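You operate a simulated robot arm through the tools that you are given. There is no shell and no other tool. Be economical: measure what you need, move in short steps, check, and stop when the job is done.

The job below is to be done with a simulated robot arm. You get a single attempt, and the scene is never put back.

JOB
Mains and air off, then swap the nest at Two for the purple one on top of the side table.
Fine: put the old nest there too; clamp the purple one down; the other nests stay clamped.
Where things are to end (x, y in the base frame): silver nest within 0.06 m of [-0.02, 0.56].

Only the result counts: the job must be done as asked and must still hold three seconds after the hand-in. Knocking over, shifting, dropping, spilling or breaking anything else fails it.

ROBOT AND FRAMES
A 6-joint arm with a two-finger parallel gripper on a trunk, on a base that drives. Base frame: it is fixed to the floor where the robot stands at the start and does not move with it; the origin is under the middle of the robot, x ahead of it, y to its left, z up. Units: m, degrees, N and s.
With the tool pointing down near the work surface it reaches from about 0.36 to 0.82 m from the robot's upright axis, wherever it stands. Its first joint turns from -166.0 to 166.0 degrees. Places, roughly: mains switch [0.5, 0.1, 1]; top of the side table [0.2, 0.5, 0.7]. Payload 3.91 kg.
The tool frame sits at the grasp point between the pads (the TCP): z along the fingers, y along the line on which they close. The tips reach 0.03 m beyond it. The gripper opens to 0.11 m. The fingers are 0.02 m wide and 0.01 m thick; the gripper's body (0.048 by 0.112 m) begins 0.055 m behind the TCP.
Orientation is that of the tool frame in the base frame, as a unit quaternion [w, x, y, z]. With the fingers straight down and closing along the base's y, the tool's x points along the base's -x, its y along +y and its z along -z.

CONTROLS
- The arm moves only by the tool step_arm. Its argument "moves" is a list that holds one entry, the list of rows, each a list of 6 numbers: the shift along the base's x, y, z in cm, then the turn, a rotation vector about the base's x, y, z in degrees. In form: [[[dx, dy, dz, rx, ry, rz], ...]]. A call has 1 to 20 rows; each row is the pose to reach, as a shift and turn from the pose commanded when the call began. "grip" is the gripper command, from -1 (shut) to 1 (fully open), values between in proportion, set as the call begins (left out, the last holds). A row lasts 0.2 s, in which the tool goes at most 0.05 m and 8.6 degrees; a call with a longer step from one row to the next is refused whole, and so is a gripper value outside its range. Where a pose cannot be reached the arm comes as near as it can. A force on the tool above 60 N (or 10 N above the force at the start of the call, whichever is more), or a blocked arm, ends the call early, and 0.2 s more pass. The fingers move at their own pace (about 0.045 m/s each) and stop on an object; they squeeze with about 35 N. The grip force told is the motor's: it shows also when the fingers shut on nothing. Time passes only in rows, and 0.2 s behind the last, so rows that repeat a pose let the fingers close. The reply holds the time, the measured pose of the TCP, the force on the tool along the base axes, the opening and the grip force, in the units named above and with some noise, with the torque about the TCP (base axes, N m) and any sound that the robot's microphone picked up.
- Cameras (640 x 400 px; columns grow to the right, rows downward): "scene" is now at [-0.0062, 0.1806, 1.4531]; the picture's right is [0.39, -0.92, 0.00], its down [-0.73, -0.31, -0.60] and it looks along [0.56, 0.23, -0.80] (base axes); focal length 214 px, centre (320, 200). "wrist" rides on the gripper at [0.077, 0.007, -0.114] in the tool frame; the picture's right is [-0.09, 1.00, 0.00], its down [-0.80, -0.07, -0.59] and it looks along [-0.59, -0.05, 0.80] (tool axes); focal length 270 px, centre (320, 200). There is no depth. A picture from a camera that has moved, and an enlarged one, comes with that camera's place and axes in the base frame and with its lens.
- snapshot(camera): a new picture of that camera. It takes no simulated time.
- lift_body(by): slides the trunk up (or, below 0, down) by that many m; the arm and the scene camera ride with it, the base frame stays. It gives what a move gives, with no picture.
- steer(legs): drives the robot by 1 to 6 legs, each [ahead, turn to the left] in m and degrees, along the robot's own axes; the way and the turn of a leg run together, so that a leg with both is an arc; at most 1.5 m and 180 degrees a leg. The arm and the cameras ride along, it lands a little off, and it stops where it bumps. It gives what a move gives.
- aim_head(pan, tilt): turns the head with the scene camera to pan (to the left, within 155 degrees either way) and tilt (down, from -29 to 69), counted from straight ahead of the robot. It gives what a move gives.
- inspect(camera, box): a new picture of the part [left, top, right, bottom] of that camera's present view, enlarged. It takes no simulated time.
- finish_job(): hands the job in; it is judged then, once.

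Work in short steps. Places have to be worked out from the pictures, the camera data and where the tool is seen: move nearer, look again, correct. Check each grasp and each placing, and mend what went wrong. You have 120 turns and 82 pictures in all, those below and enlarged ones among them. Open the gripper and draw the arm clear of the work before you hand the job in, unless the task says otherwise; then end with one line.

The tools are called after ">>>" as a command line: name --argument value ..., lists and objects as JSON in quotes. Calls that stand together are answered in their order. step_arm: Moves the arm, as the interface text tells. Its arguments: {"type":"object","properties":{"moves":{"type":"array","items":{"type":"array","items":{"type":"array","items":{"type":"number"}}}},"grip":{"type":"number"}},"required":["moves"]} The other tools are called the same way: lift_body (by) slides the trunk up or down; steer (legs) drives the base; aim_head (pan, tilt) turns the head that bears the scene camera; snapshot (camera) takes a picture; inspect (camera, box) takes an enlarged picture of a part of a camera's view; finish_job () hands the job in.

At the start:

```text
clock: 0.0
eef_pos: [0.4553, -0.0084, 1.2678]
tool_rot: [0.0, 0.0, 1.0, 0.0]
ft_force: [0.6, 0.1, 0.5]
ft_torque: [0.0, -0.04, 0.0]
width: 0.1102
finger_force: 0.1
trunk travel left (down, up): [-0.425, 0.185]
robot x, y, heading: [-0.0013, 0.0008, 0.1]
head pan, tilt: [22.9, 52.9]
```

scene: 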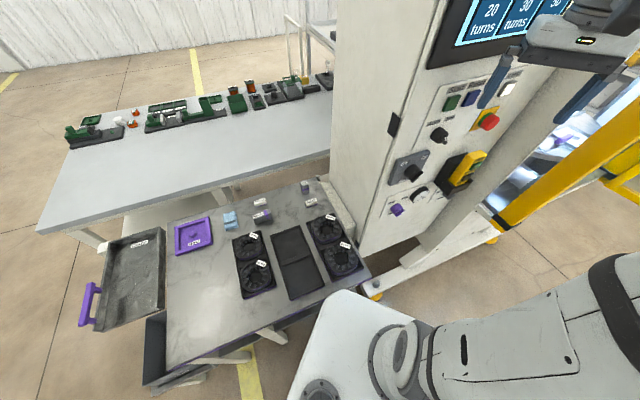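
wrist: 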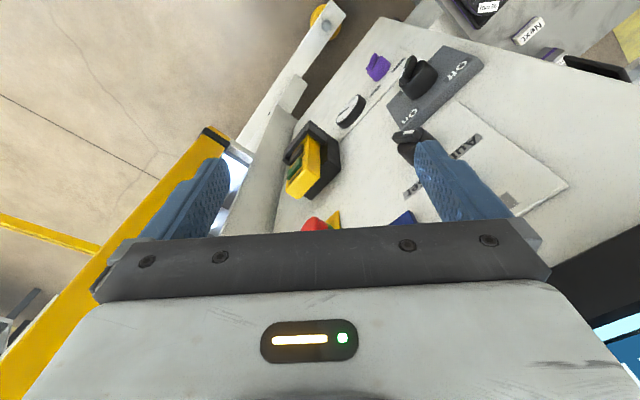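

The scene shows a control cabinet with a panel ahead, a side table on the left, and a machine on the right. I enlarge the panel and the side table.

>>> inspect --camera "scene" --box '[360, 60, 540, 240]'

>>> inspect --camera "scene" --box '[70, 170, 390, 370]'

>>> aim_head --pan -20 --tilt 40

>>> snapshot --camera "scene"

```text
2.22 times, centred on (450, 150) of scene
camera zoom: at [-0.0062, 0.1806, 1.4531], right [0.39, -0.92, 0.0], down [-0.73, -0.31, -0.6], along [0.56, 0.23, -0.8], focal length 477 px, centre (31, 311)
```

zoom: 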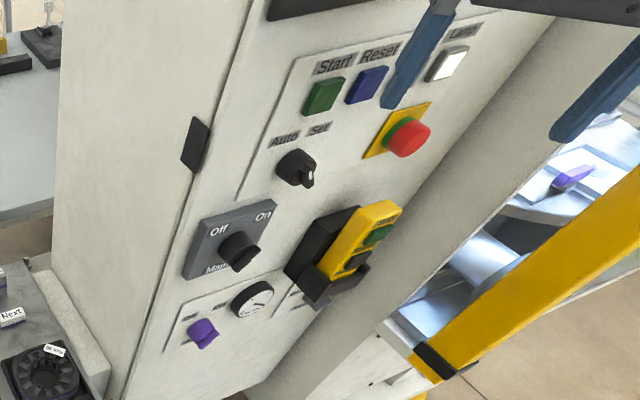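

```text
2.00 times, centred on (230, 270) of scene
camera zoom: at [-0.0062, 0.1806, 1.4531], right [0.39, -0.92, 0.0], down [-0.73, -0.31, -0.6], along [0.56, 0.23, -0.8], focal length 429 px, centre (500, 60)
```

zoom: 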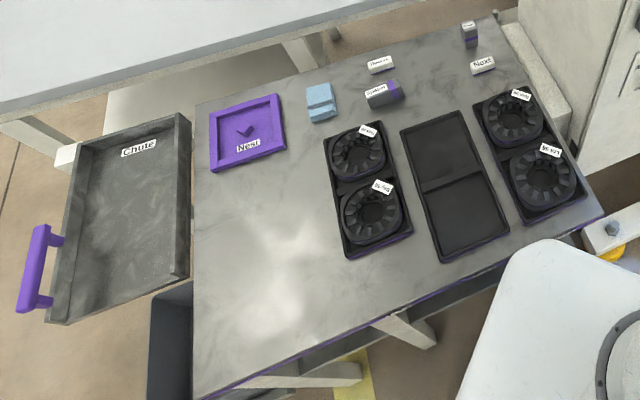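

```text
clock: 1.1
eef_pos: [0.4548, -0.0085, 1.2674]
tool_rot: [0.0, 0.0, 1.0, 0.0]
ft_force: [1.1, 0.6, -0.5]
ft_torque: [-0.01, -0.03, -0.02]
width: 0.11
finger_force: 0.1
trunk travel left (down, up): [-0.425, 0.185]
robot x, y, heading: [-0.0044, 0.0009, -0.0]
head pan, tilt: [-20.0, 40.0]
```

```text
77 pictures are left
camera scene: at [0.0053, 0.1227, 1.471], right [-0.34, -0.94, 0.0], down [-0.6, 0.22, -0.77], along [0.72, -0.26, -0.64], focal length 214 px, centre (320, 200)
```

scene: 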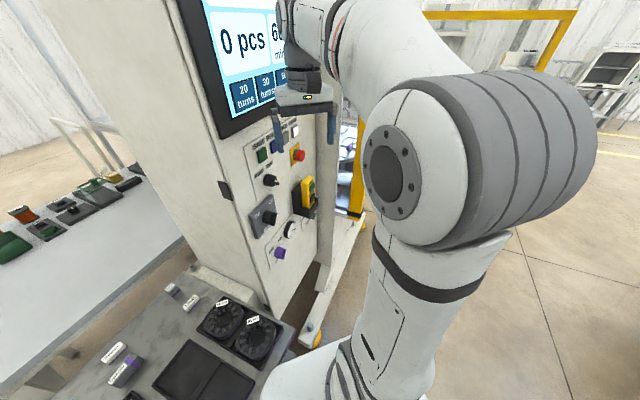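

The labels on the lower panel are still unread. I zoom on them from this view and through the wrist camera.

>>> inspect --camera "scene" --box '[230, 120, 350, 280]'

>>> inspect --camera "wrist" --box '[270, 0, 590, 230]'

```text
2.50 times, centred on (290, 200) of scene
camera zoom: at [0.0053, 0.1227, 1.471], right [-0.34, -0.94, 0.0], down [-0.6, 0.22, -0.77], along [0.72, -0.26, -0.64], focal length 536 px, centre (395, 200)
```

zoom: 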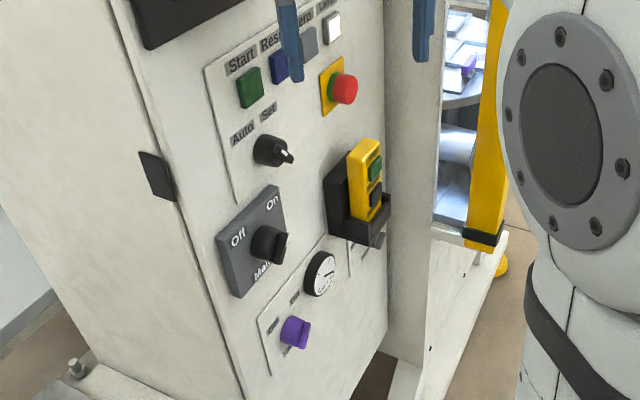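

```text
1.74 times, centred on (430, 115) of wrist
camera zoom: at [0.3779, -0.0024, 1.3822], right [0.09, 1.0, 0.0], down [0.8, -0.07, 0.59], along [0.59, -0.05, -0.8], focal length 470 px, centre (129, 348)
```

zoom: 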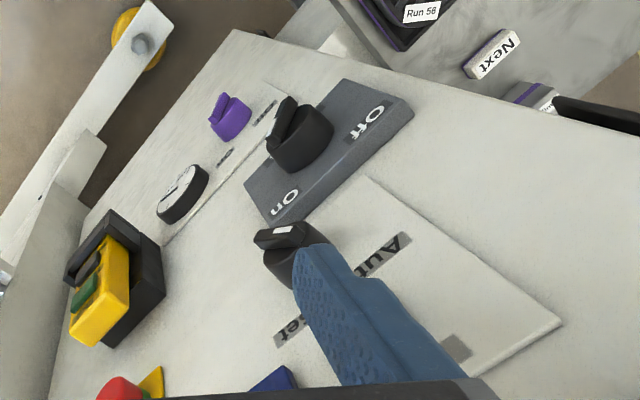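

The mains knob is at about (0.44, 0.11, 1.07) and the purple valve at about (0.44, 0.10, 0.90), on a panel whose face looks toward -x, -y. I look further round to the right for the machine.

>>> aim_head --pan -60 --tilt 35

>>> snapshot --camera "scene"

```text
clock: 2.2
eef_pos: [0.4548, -0.0094, 1.2673]
tool_rot: [0.001, 0.0, 1.0, 0.0]
ft_force: [0.5, 0.2, 0.2]
ft_torque: [-0.01, 0.01, -0.01]
width: 0.1103
finger_force: 0.0
trunk travel left (down, up): [-0.425, 0.185]
robot x, y, heading: [0.0022, 0.0038, 0.0]
head pan, tilt: [-60.0, 35.0]
```

```text
74 pictures are left
camera scene: at [-0.0305, 0.0755, 1.4786], right [-0.87, -0.5, 0.0], down [-0.29, 0.5, -0.82], along [0.41, -0.71, -0.57], focal length 214 px, centre (320, 200)
```

scene: 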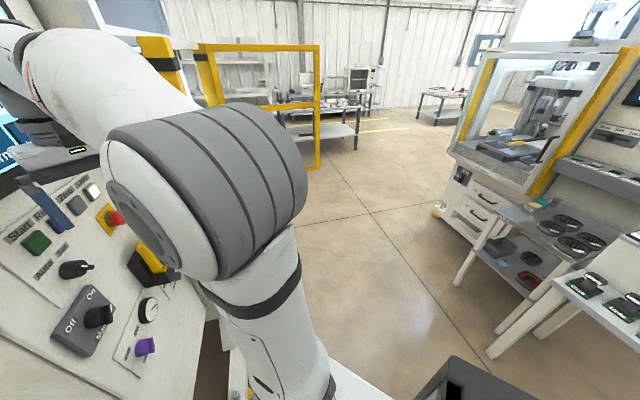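

The machine opening lies right of the panel, out of the head's sight behind the arm. I turn the wrist camera towards it.

>>> step_arm --moves '[[[-1, -1, 1, -1.5, -4.8, -4.8], [-2, -2, 2, -3, -9.7, -9.7], [-3, -3, 3, -4.6, -14.5, -14.5], [-4, -4, 4, -6.1, -19.4, -19.4], [-5, -5, 5, -7.6, -24.2, -24.2], [-6, -6, 5, -9.2, -29, -29], [-6, -6, 5, -10.7, -33.9, -33.9]]]'

>>> snapshot --camera "wrist"

>>> aim_head --pan -110 --tilt 50

>>> snapshot --camera "scene"

```text
clock: 3.8
eef_pos: [0.3952, -0.0677, 1.3181]
tool_rot: [0.288, 0.288, 0.909, -0.09]
ft_force: [0.2, 0.7, 0.6]
ft_torque: [0.03, -0.01, 0.04]
width: 0.1099
finger_force: 0.2
trunk travel left (down, up): [-0.425, 0.185]
robot x, y, heading: [0.0016, -0.0014, -0.2]
head pan, tilt: [-60.0, 35.0]
```

```text
73 pictures are left
camera wrist: at [0.2935, 0.0103, 1.3673], right [0.63, 0.77, 0.05], down [0.21, -0.24, 0.95], along [0.74, -0.59, -0.32], focal length 270 px, centre (320, 200)
```

wrist: 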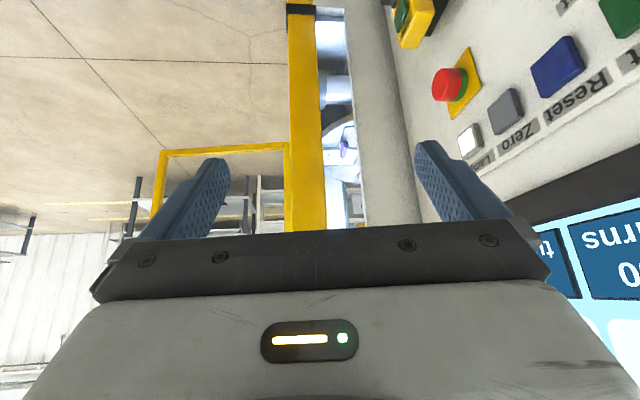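

```text
clock: 5.0
eef_pos: [0.3961, -0.0695, 1.3178]
tool_rot: [0.287, 0.287, 0.909, -0.09]
ft_force: [0.4, 0.3, 0.5]
ft_torque: [0.01, 0.02, 0.02]
width: 0.11
finger_force: 0.1
trunk travel left (down, up): [-0.425, 0.185]
robot x, y, heading: [0.0016, -0.0007, 0.2]
head pan, tilt: [-110.0, 50.0]
```

```text
72 pictures are left
camera scene: at [-0.101, 0.0793, 1.4569], right [-0.94, 0.34, 0.0], down [0.26, 0.72, -0.64], along [-0.22, -0.6, -0.77], focal length 214 px, centre (320, 200)
```

scene: 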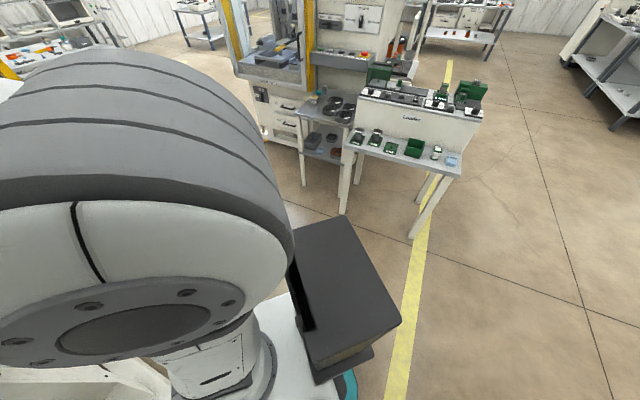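

The dark box belongs to the robot itself and the floor on its right is free. I drive round to stand square in front of the panel.

>>> steer --legs '[[-0.3, 0], [0, -45], [0.5, 0], [0, 88]]'

>>> aim_head --pan 0 --tilt 30

>>> snapshot --camera "scene"

>>> snapshot --camera "wrist"

```text
clock: 15.3
eef_pos: [0.3868, -0.125, 1.3175]
tool_rot: [0.301, -0.071, 0.951, 0.022]
ft_force: [-0.1, -0.2, 0.3]
ft_torque: [0.03, 0.01, -0.02]
width: 0.1102
finger_force: 0.0
trunk travel left (down, up): [-0.425, 0.185]
robot x, y, heading: [0.0371, -0.3342, 43.2]
head pan, tilt: [-110.0, 50.0]
```

```text
clock: 17.2
eef_pos: [0.3852, -0.1244, 1.3171]
tool_rot: [0.299, -0.071, 0.951, 0.022]
ft_force: [-0.6, 0.6, -0.7]
ft_torque: [0.02, 0.0, -0.01]
width: 0.1098
finger_force: 0.2
trunk travel left (down, up): [-0.425, 0.185]
robot x, y, heading: [0.0386, -0.3342, 43.1]
head pan, tilt: [0.0, 30.0]
```

```text
71 pictures are left
camera scene: at [-0.0521, -0.2125, 1.4864], right [0.68, -0.73, 0.0], down [-0.37, -0.34, -0.87], along [0.63, 0.59, -0.5], focal length 214 px, centre (320, 200)
```

scene: 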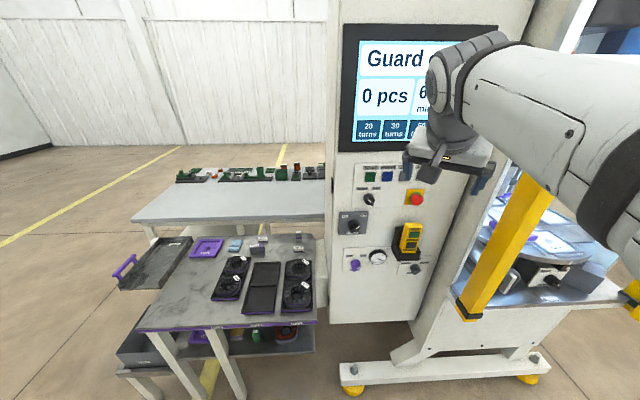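

```text
70 pictures are left
camera wrist: at [0.2571, -0.138, 1.3672], right [-0.08, 1.0, 0.05], down [0.32, -0.02, 0.95], along [0.94, 0.09, -0.32], focal length 270 px, centre (320, 200)
```

wrist: 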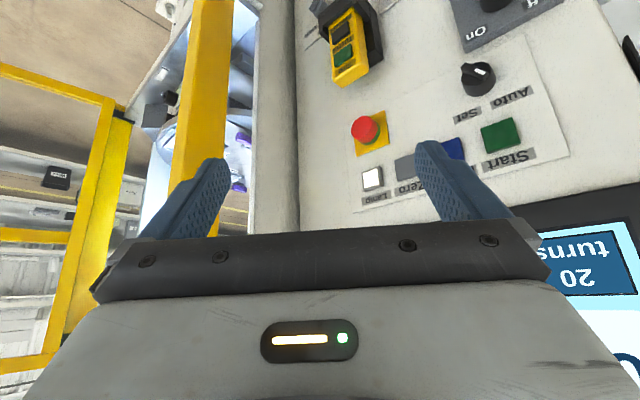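

Now the panel is seen squarely. I enlarge the controls and the opening.

>>> inspect --camera "scene" --box '[330, 160, 440, 290]'

>>> inspect --camera "scene" --box '[440, 170, 640, 330]'

```text
3.08 times, centred on (385, 225) of scene
camera zoom: at [-0.0521, -0.2125, 1.4864], right [0.68, -0.73, 0.0], down [-0.37, -0.34, -0.87], along [0.63, 0.59, -0.5], focal length 660 px, centre (120, 123)
```

zoom: 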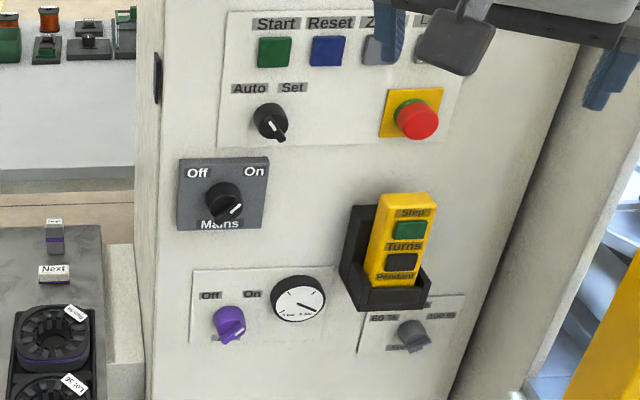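

```text
2.50 times, centred on (540, 250) of scene
camera zoom: at [-0.0521, -0.2125, 1.4864], right [0.68, -0.73, 0.0], down [-0.37, -0.34, -0.87], along [0.63, 0.59, -0.5], focal length 536 px, centre (-230, 75)
```

zoom: 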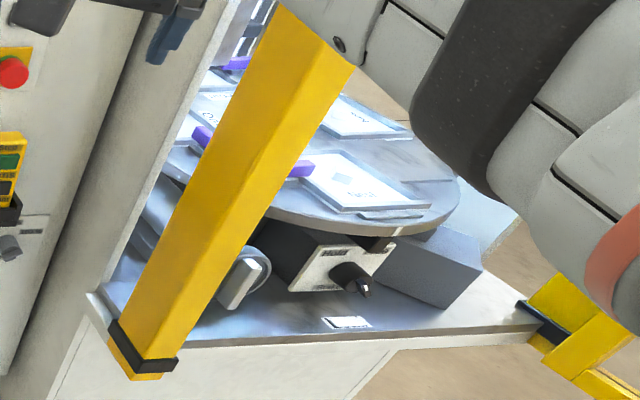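

Mains knob triangulates to (0.456, 0.108, 1.046), with its bar pointing to On (upper right), so Off is a quarter turn to the left. The air knob is at (0.478, 0.097, 0.848). I bring the tool level, facing the panel in front of the mains knob.

>>> step_arm --moves '[[[-0.5, 1.1, -2.7, 2.6, -5, 3.5], [-0.9, 2.2, -5.4, 5.2, -9.9, 7.1], [-1.4, 3.2, -8.1, 7.8, -14.9, 10.6], [-1.8, 4.3, -10.8, 10.4, -19.8, 14.2], [-2.3, 5.4, -13.6, 13, -24.8, 17.7], [-2.7, 6.5, -16.3, 15.7, -29.8, 21.2], [-3.2, 7.6, -19, 18.3, -34.7, 24.8], [-3.6, 8.6, -21.7, 20.9, -39.7, 28.3], [-4.1, 9.7, -24.4, 23.5, -44.6, 31.9], [-4.5, 10.8, -27.1, 26.1, -49.6, 35.4]]]'

>>> snapshot --camera "wrist"

>>> snapshot --camera "scene"

```text
clock: 19.4
eef_pos: [0.3687, 0.0959, 1.0912]
tool_rot: [0.651, -0.272, 0.653, 0.275]
ft_force: [0.0, -0.8, -0.8]
ft_torque: [-0.02, 0.0, -0.01]
width: 0.1104
finger_force: 0.0
out of reach, approached as far as the arm can: row 6, 7, 8, 9, 10
trunk travel left (down, up): [-0.425, 0.185]
robot x, y, heading: [0.0361, -0.3302, 42.7]
head pan, tilt: [0.0, 30.0]
```

```text
67 pictures are left
camera wrist: at [0.2822, 0.0182, 1.0142], right [-0.71, 0.7, 0.09], down [-0.36, -0.48, 0.8], along [0.6, 0.54, 0.59], focal length 270 px, centre (320, 200)
```

wrist: 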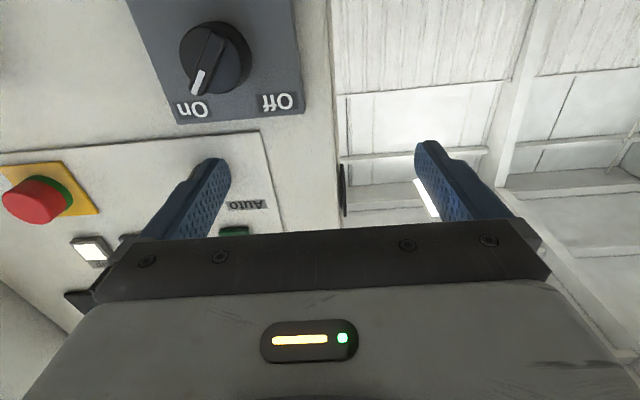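

```text
66 pictures are left
camera scene: at [-0.0517, -0.2116, 1.4863], right [0.68, -0.73, 0.0], down [-0.37, -0.34, -0.87], along [0.63, 0.59, -0.5], focal length 214 px, centre (320, 200)
```

scene: 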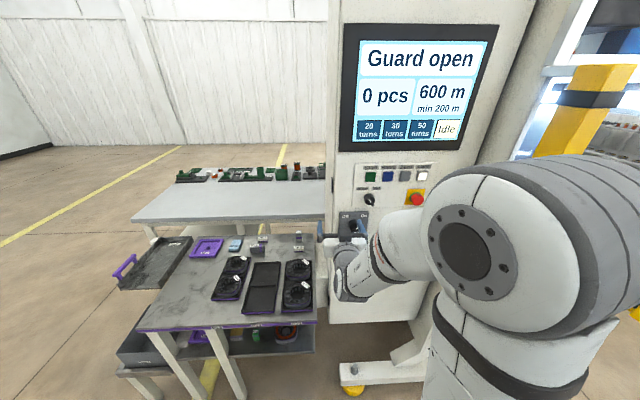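

The arm is too close here for a level tool. I back the robot off and then pitch the tool so the wrist camera looks square at the knob.

>>> steer --legs '[[-0.17, 0]]'

```text
clock: 20.8
eef_pos: [0.2463, -0.019, 1.0921]
tool_rot: [0.652, -0.271, 0.653, 0.273]
ft_force: [-1.4, -1.0, 0.1]
ft_torque: [0.02, 0.0, 0.0]
width: 0.1101
finger_force: 0.0
trunk travel left (down, up): [-0.425, 0.185]
robot x, y, heading: [-0.0868, -0.4462, 42.9]
head pan, tilt: [0.0, 30.0]
```

Backed off. Now I pitch the tool down 36° and move nearer, checking where it lands.

>>> step_arm --moves '[[[2.6, 0.8, 0.5, -5.3, 4.8, 0.2], [5.2, 1.6, 1, -10.7, 9.6, 0.4], [7.8, 2.4, 1.5, -16, 14.5, 0.6], [10.4, 3.2, 2, -21.4, 19.3, 0.8], [13, 4, 2.4, -26.7, 24.1, 1]]]'

>>> snapshot --camera "wrist"

```text
clock: 22.0
eef_pos: [0.371, 0.0181, 1.1165]
tool_rot: [0.441, -0.352, 0.804, 0.186]
ft_force: [-1.0, 0.2, 0.2]
ft_torque: [-0.02, 0.0, 0.0]
width: 0.1101
finger_force: 0.0
out of reach, approached as far as the arm can: row 1, 2, 3, 5
trunk travel left (down, up): [-0.425, 0.185]
robot x, y, heading: [-0.0832, -0.4447, 43.1]
head pan, tilt: [0.0, 30.0]
```

```text
65 pictures are left
camera wrist: at [0.2714, -0.0776, 1.1141], right [-0.7, 0.72, 0.06], down [0.0, -0.09, 1.0], along [0.72, 0.69, 0.06], focal length 270 px, centre (320, 200)
```

wrist: 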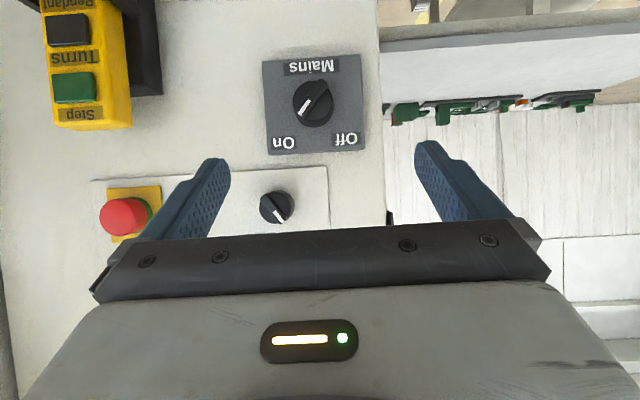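

The view is square on the mains switch. I zoom to read the knob's shape and angle.

>>> inspect --camera "wrist" --box '[240, 40, 400, 170]'

```text
3.08 times, centred on (320, 105) of wrist
camera zoom: at [0.2714, -0.0776, 1.1141], right [-0.7, 0.72, 0.06], down [0.0, -0.09, 1.0], along [0.72, 0.69, 0.06], focal length 832 px, centre (320, 492)
```

zoom: 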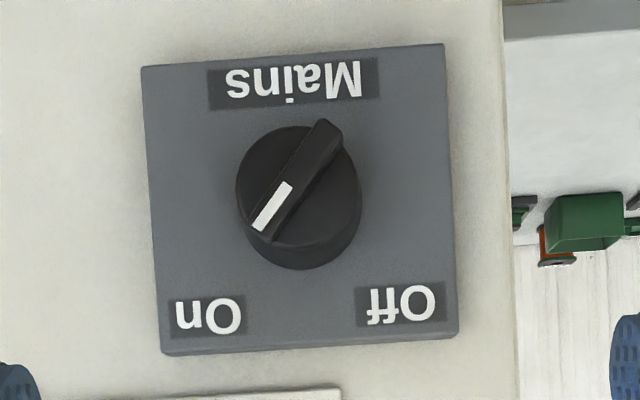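

The knob is a disc with a 1 cm bar across it leaning about 36° right of up (On); Off is about 36–40° left. I level the tool with a 36° roll to match the bar, 9 cm short of it, fingers half open.

>>> step_arm --moves '[[[0.5, 0.4, -1.3, 7.9, 0.7, -1.7], [1, 0.8, -2.6, 15.9, 1.5, -3.4], [1.5, 1.2, -3.9, 23.8, 2.2, -5], [2, 1.5, -5.2, 31.7, 2.9, -6.7], [2.5, 1.9, -6.5, 39.7, 3.7, -8.4], [3, 2.3, -7.8, 47.6, 4.4, -10.1], [3, 2.3, -7.8, 47.6, 4.4, -10.1]]]' --grip -0.09

>>> snapshot --camera "wrist"

```text
clock: 23.6
eef_pos: [0.4061, 0.0438, 1.0383]
tool_rot: [0.51, -0.078, 0.72, 0.464]
ft_force: [0.3, -0.2, -0.2]
ft_torque: [-0.01, 0.04, -0.02]
width: 0.0502
finger_force: 0.1
out of reach, approached as far as the arm can: row 1, 2
trunk travel left (down, up): [-0.425, 0.185]
robot x, y, heading: [-0.081, -0.446, 43.0]
head pan, tilt: [0.0, 30.0]
```

```text
63 pictures are left
camera wrist: at [0.2903, -0.0118, 0.9853], right [-0.54, 0.52, 0.66], down [0.02, -0.77, 0.63], along [0.84, 0.36, 0.41], focal length 270 px, centre (320, 200)
```

wrist: 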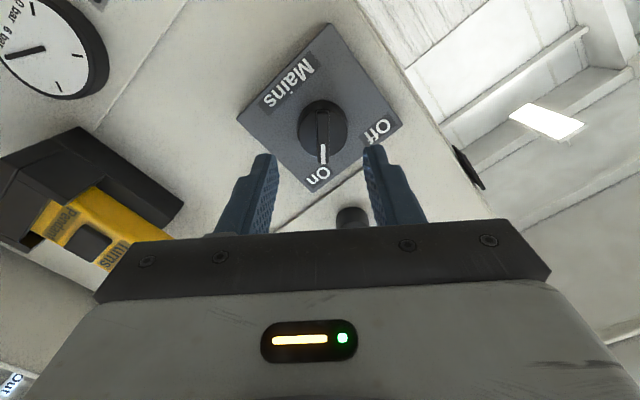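

The bar lines up between the fingers; the axis is right to within a few mm. I advance 5 cm along the tool.

>>> step_arm --moves '[[[0.7, 0.8, 0.1, 0, 0, 0], [1.3, 1.5, 0.1, 0, 0, 0], [2, 2.25, 0.2, 0, 0, 0], [2.65, 3, 0.2, 0, 0, 0], [3.3, 3.75, 0.3, 0, 0, 0]]]'

>>> snapshot --camera "wrist"

```text
clock: 24.8
eef_pos: [0.439, 0.0811, 1.0414]
tool_rot: [0.51, -0.079, 0.721, 0.463]
ft_force: [-0.2, -0.5, 0.9]
ft_torque: [-0.01, -0.03, 0.03]
width: 0.0501
finger_force: 0.1
trunk travel left (down, up): [-0.425, 0.185]
robot x, y, heading: [-0.0857, -0.4481, 43.2]
head pan, tilt: [0.0, 30.0]
```

```text
62 pictures are left
camera wrist: at [0.3238, 0.026, 0.9885], right [-0.54, 0.52, 0.66], down [0.02, -0.77, 0.64], along [0.84, 0.36, 0.41], focal length 270 px, centre (320, 200)
```

wrist: 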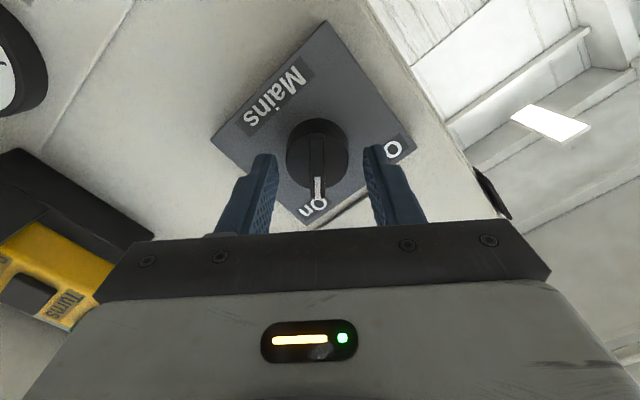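

No contact yet and the bar is still centred. I advance another 2 cm in small rows.

>>> step_arm --moves '[[[0.33, 0.37, 0, 0, 0, 0], [0.66, 0.75, 0, 0, 0, 0], [1, 1.12, 0, 0, 0, 0], [1.33, 1.5, 0, 0, 0, 0]]]'

>>> snapshot --camera "wrist"

```text
clock: 25.8
eef_pos: [0.4512, 0.0956, 1.0408]
tool_rot: [0.51, -0.079, 0.721, 0.463]
ft_force: [-12.7, -14.7, -1.3]
ft_torque: [-0.23, 0.13, -0.57]
width: 0.0503
finger_force: 0.9
trunk travel left (down, up): [-0.425, 0.185]
robot x, y, heading: [-0.0845, -0.4466, 42.8]
head pan, tilt: [0.0, 30.0]
```

```text
61 pictures are left
camera wrist: at [0.3345, 0.0394, 0.9888], right [-0.54, 0.52, 0.66], down [0.02, -0.77, 0.64], along [0.84, 0.36, 0.41], focal length 270 px, centre (320, 200)
```

wrist: 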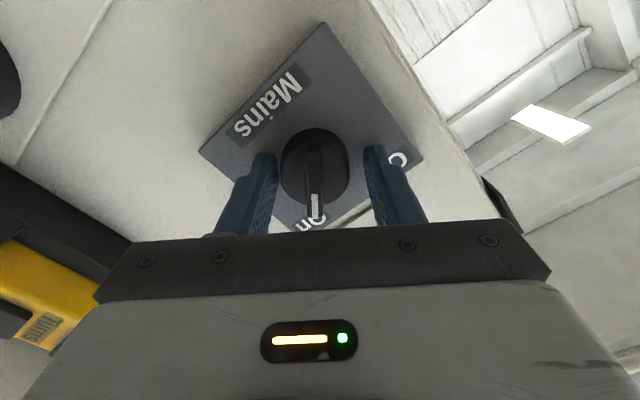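

Tips touch the plate (about 19 N), straddling the disc. I back off about 1.5 cm so that only the bar is between the pads, then close.

>>> step_arm --moves '[[[-0.5, -0.56, 0, 0, 0, 0], [-1, -1.12, 0, 0, 0, 0]]]'

>>> step_arm --moves '[[[0, 0, 0, 0, 0, 0], [0, 0, 0, 0, 0, 0], [0, 0, 0, 0, 0, 0], [0, 0, 0, 0, 0, 0]]]' --grip -1

```text
clock: 26.4
eef_pos: [0.4425, 0.085, 1.0411]
tool_rot: [0.51, -0.079, 0.72, 0.464]
ft_force: [0.1, 0.2, 0.4]
ft_torque: [0.02, -0.03, 0.01]
width: 0.05
finger_force: 0.1
trunk travel left (down, up): [-0.425, 0.185]
robot x, y, heading: [-0.0803, -0.4494, 42.8]
head pan, tilt: [0.0, 30.0]
```

```text
clock: 27.4
eef_pos: [0.4439, 0.0841, 1.0422]
tool_rot: [0.509, -0.078, 0.721, 0.463]
ft_force: [6.9, -9.9, -7.8]
ft_torque: [-0.07, -0.12, -0.74]
width: 0.0381
finger_force: 44.9
trunk travel left (down, up): [-0.425, 0.185]
robot x, y, heading: [-0.0818, -0.4461, 42.9]
head pan, tilt: [0.0, 30.0]
```

That closed on the 3.8 cm disc, with a slight side offset. I open, back off another 1.2 cm with a 2 mm correction and close again on the bar.

>>> step_arm --moves '[[[0, 0, 0, 0, 0, 0], [0, 0, 0, 0, 0, 0], [-0.4, -0.45, 0, 0, 0, 0], [-0.8, -0.9, 0, 0, 0, 0]]]' --grip -0.09

>>> step_arm --moves '[[[0, 0, 0, 0, 0, 0], [0, 0, 0, 0, 0, 0], [0, 0, 0, 0, 0, 0], [0, 0, 0, 0, 0, 0], [0, 0, 0, 0, 0, 0]]]' --grip -1

>>> snapshot --camera "wrist"

```text
clock: 28.4
eef_pos: [0.4342, 0.0759, 1.0412]
tool_rot: [0.51, -0.079, 0.72, 0.464]
ft_force: [0.5, -0.1, -0.1]
ft_torque: [0.0, 0.0, 0.02]
width: 0.0501
finger_force: 0.1
trunk travel left (down, up): [-0.425, 0.185]
robot x, y, heading: [-0.081, -0.4478, 43.1]
head pan, tilt: [0.0, 30.0]
```

```text
clock: 29.6
eef_pos: [0.4362, 0.0752, 1.0394]
tool_rot: [0.51, -0.078, 0.721, 0.463]
ft_force: [3.5, -7.9, -5.4]
ft_torque: [0.13, -0.11, -0.74]
width: 0.0089
finger_force: 45.3
trunk travel left (down, up): [-0.425, 0.185]
robot x, y, heading: [-0.0825, -0.4475, 42.8]
head pan, tilt: [0.0, 30.0]
```

```text
60 pictures are left
camera wrist: at [0.3194, 0.0202, 0.9878], right [-0.54, 0.52, 0.66], down [0.02, -0.77, 0.64], along [0.84, 0.36, 0.41], focal length 270 px, centre (320, 200)
```

wrist: 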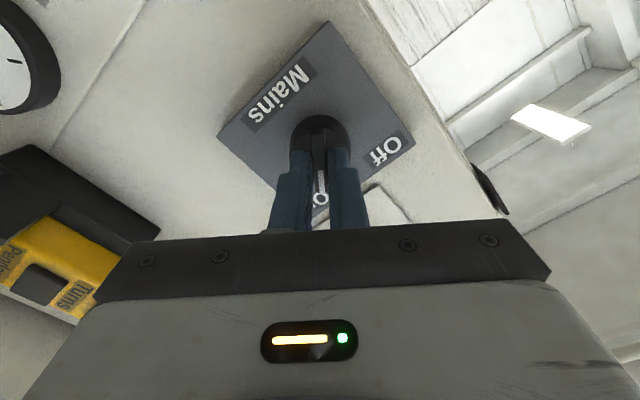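

The bar is gripped (8.9 mm). I turn it 80° to the left, toward Off.

>>> step_arm --moves '[[[0, 0, 0, -5.3, -6, 0.4], [0, 0, 0, -10.6, -12, 0.8], [0, 0, 0, -15.9, -18, 1.2], [0, 0, 0, -21.2, -23.9, 1.6], [0, 0, 0, -26.5, -29.9, 2], [0, 0, 0, -31.8, -35.9, 2.4], [0, 0, 0, -37.1, -41.9, 2.7], [0, 0, 0, -42.4, -47.9, 3.1], [0, 0, 0, -47.7, -53.9, 3.5], [0, 0, 0, -53, -59.8, 3.9]]]'

>>> snapshot --camera "wrist"

>>> snapshot --camera "scene"

```text
clock: 31.8
eef_pos: [0.4357, 0.0758, 1.0398]
tool_rot: [0.689, -0.523, 0.502, 0.026]
ft_force: [-3.1, -4.8, -8.2]
ft_torque: [0.55, 0.94, -0.51]
width: 0.0101
finger_force: 44.7
trunk travel left (down, up): [-0.425, 0.185]
robot x, y, heading: [-0.0847, -0.4495, 43.0]
head pan, tilt: [0.0, 30.0]
```

```text
59 pictures are left
camera wrist: at [0.3926, -0.0446, 0.986], right [-0.6, 0.49, -0.63], down [-0.75, -0.08, 0.65], along [0.27, 0.87, 0.42], focal length 270 px, centre (320, 200)
```

wrist: 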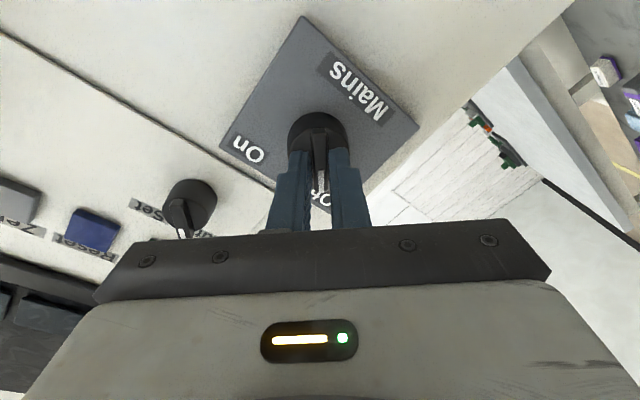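

```text
58 pictures are left
camera scene: at [-0.1735, -0.326, 1.4864], right [0.68, -0.73, 0.0], down [-0.37, -0.34, -0.87], along [0.63, 0.59, -0.5], focal length 214 px, centre (320, 200)
```

scene: 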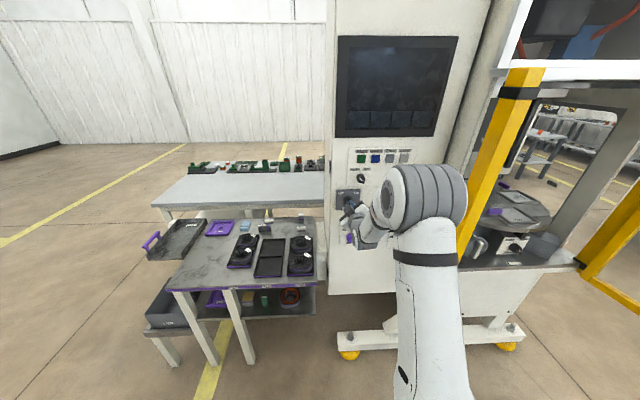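

The screen has gone dark, so mains is off. I release, retreat and move down in front of the air knob, unrolling the tool.

>>> step_arm --moves '[[[0, 0, 0, 0, 0, 0], [0, 0, 0, 0, 0, 0], [0, 0, 0, 0, 0, 0], [-2.3, -2.6, 0, 0, 0, 0], [-4.6, -5.2, 0, 4.8, 5.5, -0.3], [-4.4, -5.6, -3, 9.7, 11, -0.6], [-4.2, -6, -6, 14.5, 16.5, -1], [-4, -6.4, -9, 19.3, 22, -1.3], [-3.9, -6.6, -12, 24.2, 27.5, -1.6], [-3.8, -6.8, -15.5, 29, 33, -2], [-3.8, -6.8, -19, 29, 33, -2], [-3.8, -6.8, -19, 29, 33, -2]]]' --grip -0.09

>>> snapshot --camera "wrist"

>>> inspect --camera "scene" --box '[440, 170, 600, 270]'

```text
clock: 34.4
eef_pos: [0.3959, 0.0064, 0.8511]
tool_rot: [0.627, -0.299, 0.661, 0.284]
ft_force: [0.2, 0.3, -0.4]
ft_torque: [0.01, 0.01, -0.04]
width: 0.0499
finger_force: 0.0
trunk travel left (down, up): [-0.425, 0.185]
robot x, y, heading: [-0.083, -0.4464, 43.1]
head pan, tilt: [0.0, 30.0]
```

```text
57 pictures are left
camera wrist: at [0.3124, -0.0789, 0.7806], right [-0.74, 0.66, 0.09], down [-0.31, -0.46, 0.83], along [0.59, 0.59, 0.55], focal length 270 px, centre (320, 200)
```

wrist: 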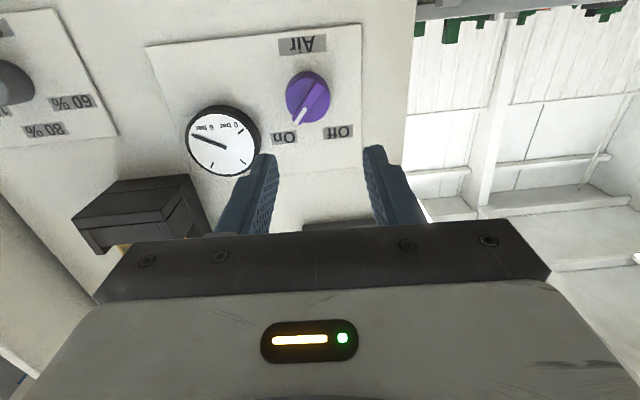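

```text
4.00 times, centred on (520, 220) of scene
camera zoom: at [-0.1736, -0.3258, 1.4864], right [0.68, -0.73, 0.0], down [-0.37, -0.34, -0.87], along [0.63, 0.59, -0.5], focal length 858 px, centre (-480, 120)
```

zoom: 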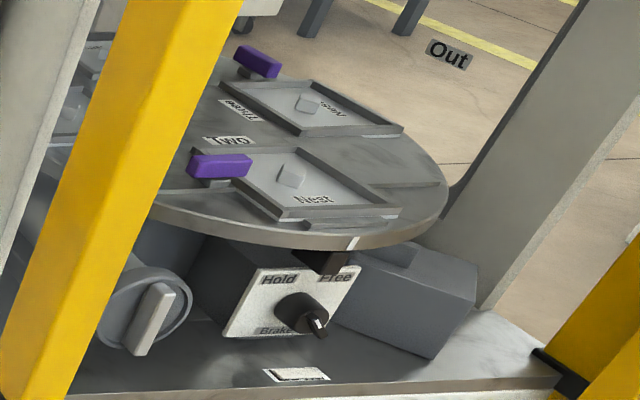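

Mains is off. The valve reads Off left, On right, pointing On. I enlarge it to get the bar's angle.

>>> inspect --camera "wrist" --box '[260, 30, 380, 150]'

```text
3.33 times, centred on (320, 90) of wrist
camera zoom: at [0.3124, -0.0789, 0.7806], right [-0.74, 0.66, 0.09], down [-0.31, -0.46, 0.83], along [0.59, 0.59, 0.55], focal length 901 px, centre (320, 567)
```

zoom: 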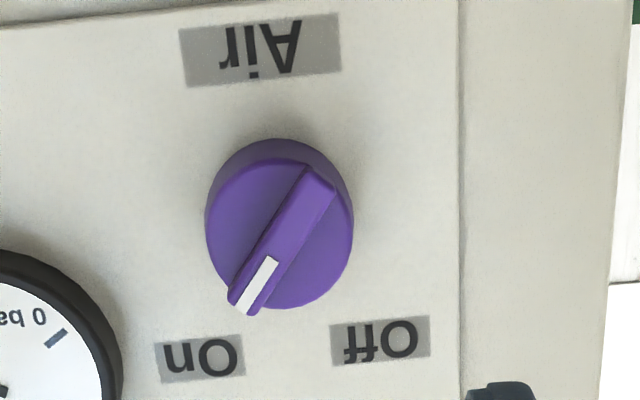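

Knob axis works out at about (0.484, 0.097, 0.836), bar about 35° right of up. I roll 35° and advance about 8 cm with a small right/down correction.

>>> step_arm --moves '[[[0.4, -0.4, -0.9, 5.8, 6.6, -0.5], [1, 0.4, -0.9, 11.5, 13.1, -1], [1.8, 1.3, -0.9, 17.3, 19.7, -1.4], [2.8, 2.4, -0.9, 23.1, 26.3, -1.9], [3.8, 3.4, -0.9, 23.1, 26.3, -1.9], [4.7, 4.4, -0.9, 23.1, 26.3, -1.9], [5.65, 5.4, -0.9, 23.1, 26.3, -1.9]]]'

>>> snapshot --camera "wrist"

```text
refused: row 1 steps farther than a row can; nothing moved
```

```text
54 pictures are left
camera wrist: at [0.3124, -0.0789, 0.7806], right [-0.74, 0.66, 0.09], down [-0.31, -0.46, 0.83], along [0.59, 0.59, 0.55], focal length 270 px, centre (320, 200)
```

wrist: 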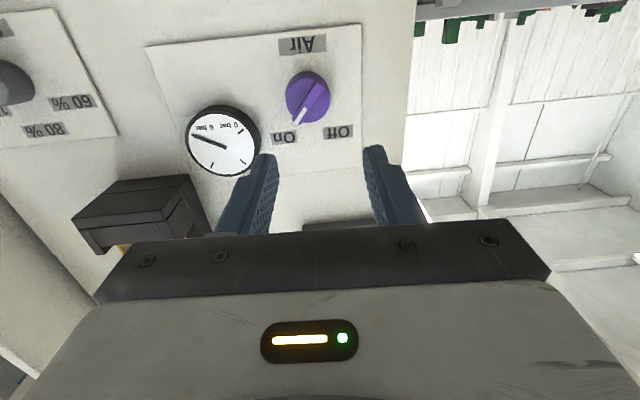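

The first row's turn was slightly too big, so it was refused. I repeat with smaller turns.

>>> step_arm --moves '[[[0.4, -0.4, -0.9, 4.6, 5.2, -0.4], [1, 0.4, -0.9, 9.2, 10.5, -0.8], [1.8, 1.3, -0.9, 13.9, 15.8, -1.2], [2.8, 2.4, -0.9, 18.5, 21, -1.6], [3.8, 3.4, -0.9, 23.1, 26.3, -1.9], [4.7, 4.4, -0.9, 23.1, 26.3, -1.9], [5.65, 5.4, -0.9, 23.1, 26.3, -1.9]]]'

>>> snapshot --camera "wrist"

```text
clock: 36.0
eef_pos: [0.4534, 0.0619, 0.8418]
tool_rot: [0.512, -0.085, 0.721, 0.459]
ft_force: [-0.4, -0.5, 0.6]
ft_torque: [0.03, 0.0, 0.05]
width: 0.0499
finger_force: 0.1
trunk travel left (down, up): [-0.425, 0.185]
robot x, y, heading: [-0.0822, -0.448, 43.0]
head pan, tilt: [0.0, 30.0]
```

```text
53 pictures are left
camera wrist: at [0.3379, 0.0059, 0.7892], right [-0.55, 0.53, 0.64], down [0.02, -0.76, 0.65], along [0.83, 0.37, 0.41], focal length 270 px, centre (320, 200)
```

wrist: 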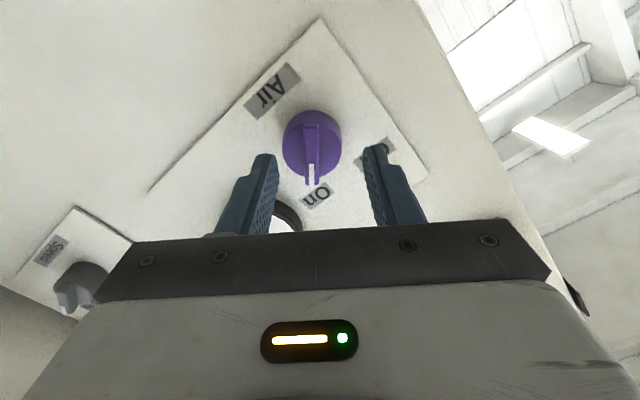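

The bar is vertical between the fingers, about 3 mm off to one side. I advance 1 cm with that correction and close.

>>> step_arm --moves '[[[0.5, 0.2, -0.2, 0, 0, 0], [0.85, 0.6, -0.2, 0, 0, 0], [0.85, 0.6, -0.2, 0, 0, 0]]]'

>>> step_arm --moves '[[[0, 0, 0, 0, 0, 0], [0, 0, 0, 0, 0, 0], [0, 0, 0, 0, 0, 0], [0, 0, 0, 0, 0, 0], [0, 0, 0, 0, 0, 0]]]' --grip -1

>>> snapshot --camera "wrist"

```text
clock: 36.8
eef_pos: [0.4619, 0.0673, 0.8404]
tool_rot: [0.513, -0.086, 0.721, 0.459]
ft_force: [0.1, -0.5, 0.0]
ft_torque: [-0.07, -0.01, 0.0]
width: 0.0501
finger_force: 0.0
trunk travel left (down, up): [-0.425, 0.185]
robot x, y, heading: [-0.0819, -0.4446, 43.0]
head pan, tilt: [0.0, 30.0]
```

```text
clock: 38.0
eef_pos: [0.4626, 0.0672, 0.8384]
tool_rot: [0.511, -0.085, 0.722, 0.459]
ft_force: [7.1, -9.7, -7.2]
ft_torque: [-0.16, -0.06, -0.58]
width: 0.0369
finger_force: 45.6
trunk travel left (down, up): [-0.425, 0.185]
robot x, y, heading: [-0.0821, -0.4483, 42.8]
head pan, tilt: [0.0, 30.0]
```

```text
52 pictures are left
camera wrist: at [0.3476, 0.0113, 0.786], right [-0.55, 0.53, 0.64], down [0.02, -0.76, 0.65], along [0.84, 0.37, 0.41], focal length 270 px, centre (320, 200)
```

wrist: 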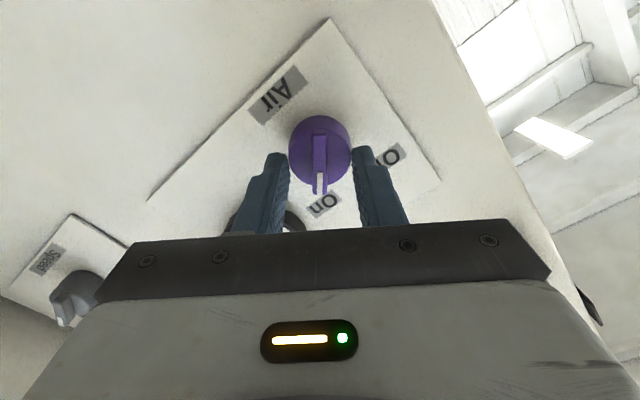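

It closed on the disc again; I open, back off 1 cm with a 2 mm shift along the measured side force, and close on the bar.

>>> step_arm --moves '[[[0, 0, 0, 0, 0, 0], [0, 0, 0, 0, 0, 0], [-0.25, -0.5, -0.1, 0, 0, 0], [-0.57, -0.88, -0.1, 0, 0, 0]]]' --grip -0.09

>>> step_arm --moves '[[[0, 0, 0, 0, 0, 0], [0, 0, 0, 0, 0, 0], [0, 0, 0, 0, 0, 0], [0, 0, 0, 0, 0, 0], [0, 0, 0, 0, 0, 0]]]' --grip -1

```text
clock: 39.0
eef_pos: [0.4565, 0.0589, 0.8376]
tool_rot: [0.512, -0.086, 0.721, 0.459]
ft_force: [-0.4, 0.7, 0.5]
ft_torque: [-0.02, 0.01, -0.02]
width: 0.05
finger_force: 0.1
trunk travel left (down, up): [-0.425, 0.185]
robot x, y, heading: [-0.085, -0.4478, 42.8]
head pan, tilt: [0.0, 30.0]
```

```text
clock: 40.2
eef_pos: [0.4549, 0.0586, 0.839]
tool_rot: [0.512, -0.086, 0.72, 0.46]
ft_force: [-1.5, 1.7, 1.4]
ft_torque: [-0.07, 0.1, 0.14]
width: 0.0088
finger_force: 44.8
trunk travel left (down, up): [-0.425, 0.185]
robot x, y, heading: [-0.0849, -0.4414, 42.9]
head pan, tilt: [0.0, 30.0]
```

The bar is gripped (8.8 mm) and centred. I turn it 80° left to Off.

>>> step_arm --moves '[[[0, 0, 0, -5.3, -6, 0.4], [0, 0, 0, -10.6, -12, 0.8], [0, 0, 0, -15.9, -18, 1.2], [0, 0, 0, -21.2, -23.9, 1.6], [0, 0, 0, -26.5, -29.9, 2], [0, 0, 0, -31.8, -35.9, 2.4], [0, 0, 0, -37.1, -41.9, 2.7], [0, 0, 0, -42.4, -47.9, 3.1], [0, 0, 0, -47.7, -53.9, 3.5], [0, 0, 0, -53, -59.8, 3.9]]]'

>>> step_arm --moves '[[[0, 0, 0, 0, 0, 0], [0, 0, 0, 0, 0, 0], [0, 0, 0, 0, 0, 0], [-2.3, -2.6, 0, 0, 0, 0], [-4.6, -5.2, 0, 4.8, 5.5, -0.3], [-6.5, -7.3, 0, 9.7, 11, -0.6], [-8, -9, 0, 14.5, 16.5, -1], [-8, -9, 0, 19.3, 22, -1.3], [-8, -9, 0, 24.2, 27.5, -1.6], [-8, -9, 0, 29, 33, -2]]]' --grip -0.09

>>> snapshot --camera "wrist"

```text
clock: 42.4
eef_pos: [0.4544, 0.0604, 0.8384]
tool_rot: [0.688, -0.528, 0.497, 0.019]
ft_force: [-17.5, 8.9, -3.0]
ft_torque: [0.72, 0.89, 0.43]
width: 0.01
finger_force: 44.8
trunk travel left (down, up): [-0.425, 0.185]
robot x, y, heading: [-0.0848, -0.4462, 43.1]
head pan, tilt: [0.0, 30.0]
```

```text
clock: 44.6
eef_pos: [0.3768, -0.0319, 0.8393]
tool_rot: [0.628, -0.303, 0.66, 0.278]
ft_force: [0.0, 0.0, 0.1]
ft_torque: [0.0, 0.0, 0.05]
width: 0.0501
finger_force: 0.1
trunk travel left (down, up): [-0.425, 0.185]
robot x, y, heading: [-0.0865, -0.4464, 42.9]
head pan, tilt: [0.0, 30.0]
```

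```text
51 pictures are left
camera wrist: at [0.2928, -0.1173, 0.7683], right [-0.75, 0.66, 0.07], down [-0.32, -0.45, 0.83], along [0.59, 0.6, 0.55], focal length 270 px, centre (320, 200)
```

wrist: 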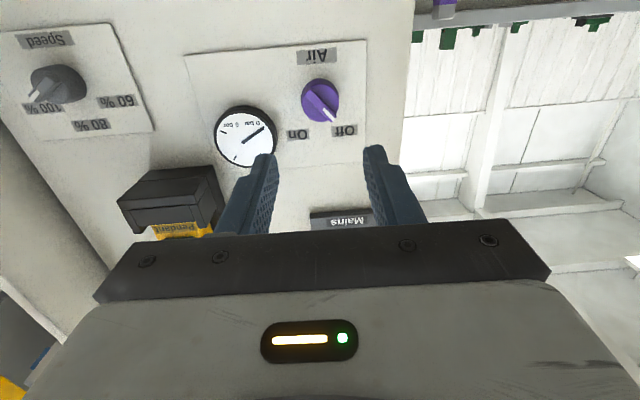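

The gauge reads 0 and the knob points Off: air is off. The guard stands open to the right of the machine, so I fold the arm high and close to the body before moving.

>>> step_arm --moves '[[[-1.2, -0.8, 3.4, -5.6, 4.9, 0], [-2.4, -1.7, 6.8, -11.3, 9.9, 0], [-3.7, -2.5, 10.3, -16.9, 14.9, 0], [-4.9, -3.3, 13.7, -22.5, 19.8, 0], [-6.1, -4.2, 17.1, -28.2, 24.8, 0], [-7.4, -5, 20.5, -33.8, 29.7, 0], [-8.6, -5.8, 24, -39.4, 34.7, 0], [-9.8, -6.6, 27.4, -45, 39.6, 0], [-11, -7.5, 30.8, -50.7, 44.6, 0], [-12.3, -8.3, 34.2, -56.3, 49.5, 0], [-13.5, -9.2, 37.6, -62, 54.5, 0], [-14.7, -10, 41, -67.6, 59.4, 0]]]'

>>> steer --legs '[[0, 97], [-0.66, 0], [0, -94]]'

>>> aim_head --pan 5 --tilt 35

>>> snapshot --camera "scene"

>>> snapshot --camera "wrist"

```text
clock: 47.2
eef_pos: [0.2155, -0.1096, 1.2518]
tool_rot: [-0.056, -0.413, 0.9, 0.13]
ft_force: [0.4, -0.8, 0.4]
ft_torque: [0.0, 0.0, 0.01]
width: 0.05
finger_force: 0.0
out of reach, approached as far as the arm can: row 6, 7, 8, 9, 10, 11, 12
trunk travel left (down, up): [-0.425, 0.185]
robot x, y, heading: [-0.0842, -0.4487, 43.2]
head pan, tilt: [0.0, 30.0]
```

```text
clock: 59.0
eef_pos: [0.7185, -0.5344, 1.2511]
tool_rot: [-0.058, -0.423, 0.895, 0.13]
ft_force: [-0.4, -0.1, 0.0]
ft_torque: [-0.04, 0.03, 0.02]
width: 0.0503
finger_force: 0.0
trunk travel left (down, up): [-0.425, 0.185]
robot x, y, heading: [0.4052, -0.8604, 44.6]
head pan, tilt: [0.0, 30.0]
```

```text
clock: 59.7
eef_pos: [0.7165, -0.5328, 1.2515]
tool_rot: [-0.057, -0.424, 0.895, 0.129]
ft_force: [0.8, 0.2, 0.4]
ft_torque: [-0.03, -0.03, 0.0]
width: 0.0498
finger_force: 0.0
trunk travel left (down, up): [-0.425, 0.185]
robot x, y, heading: [0.4104, -0.8558, 45.0]
head pan, tilt: [5.0, 35.0]
```

```text
50 pictures are left
camera scene: at [0.3063, -0.7375, 1.4785], right [0.77, -0.64, 0.0], down [-0.37, -0.44, -0.82], along [0.53, 0.63, -0.57], focal length 214 px, centre (320, 200)
```

scene: 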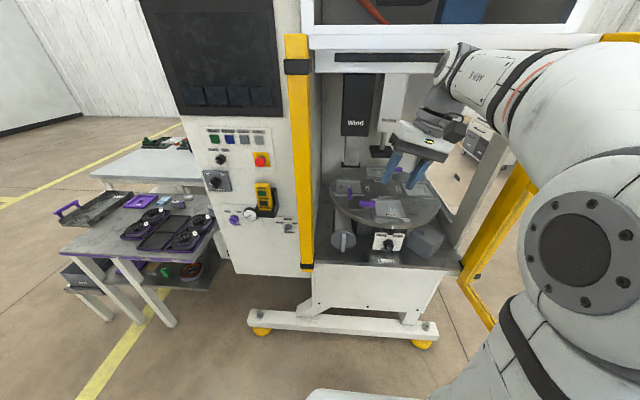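

```text
49 pictures are left
camera wrist: at [0.6868, -0.6105, 1.3622], right [-0.68, 0.67, 0.28], down [0.69, 0.47, 0.56], along [0.24, 0.57, -0.78], focal length 270 px, centre (320, 200)
```

wrist: 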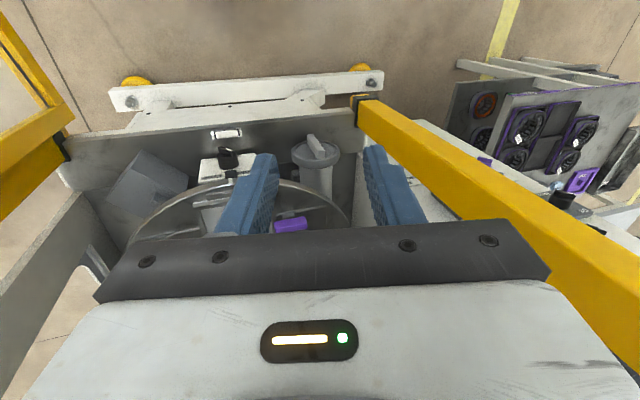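

The opening and the rotary table lie straight ahead. I zoom on the table.

>>> inspect --camera "scene" --box '[310, 160, 470, 275]'

```text
3.48 times, centred on (390, 218) of scene
camera zoom: at [0.3063, -0.7375, 1.4785], right [0.77, -0.64, 0.0], down [-0.37, -0.44, -0.82], along [0.53, 0.63, -0.57], focal length 746 px, centre (76, 139)
```

zoom: 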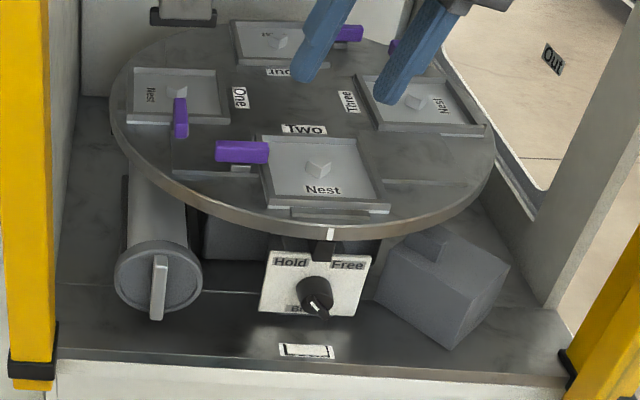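

Nest Two (front) is centred near (0.915, -0.418, 1.0), with its purple clamp lever on its left. I straighten the tool and bring the wrist camera closer.

>>> step_arm --moves '[[[2, -1, -2, -3.6, -4, -0.9], [4, -2.4, -5, -7.2, -8, -1.8], [6.4, -3.4, -8, -10.8, -12, -2.7], [6.4, -3.4, -10, -10.8, -12, -2.7]]]' --grip 1

>>> snapshot --camera "wrist"

```text
clock: 60.7
eef_pos: [0.781, -0.5699, 1.1507]
tool_rot: [-0.004, -0.402, 0.905, 0.136]
ft_force: [-0.2, 0.3, 0.2]
ft_torque: [0.01, 0.02, 0.01]
width: 0.1099
finger_force: 0.1
out of reach, approached as far as the arm can: row 1, 2, 3, 4
trunk travel left (down, up): [-0.425, 0.185]
robot x, y, heading: [0.4099, -0.8618, 44.7]
head pan, tilt: [5.0, 35.0]
```

```text
47 pictures are left
camera wrist: at [0.7354, -0.6496, 1.254], right [-0.67, 0.7, 0.26], down [0.66, 0.39, 0.64], along [0.35, 0.59, -0.73], focal length 270 px, centre (320, 200)
```

wrist: 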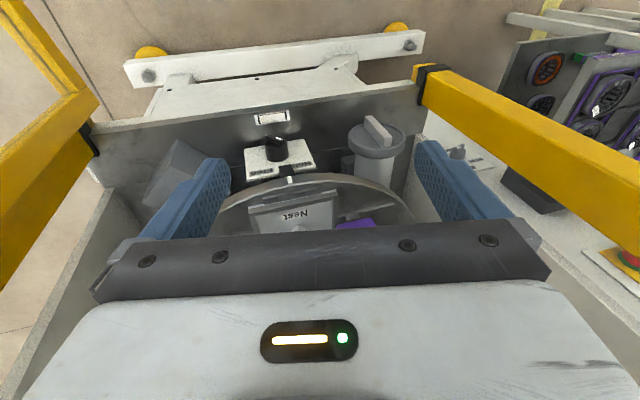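

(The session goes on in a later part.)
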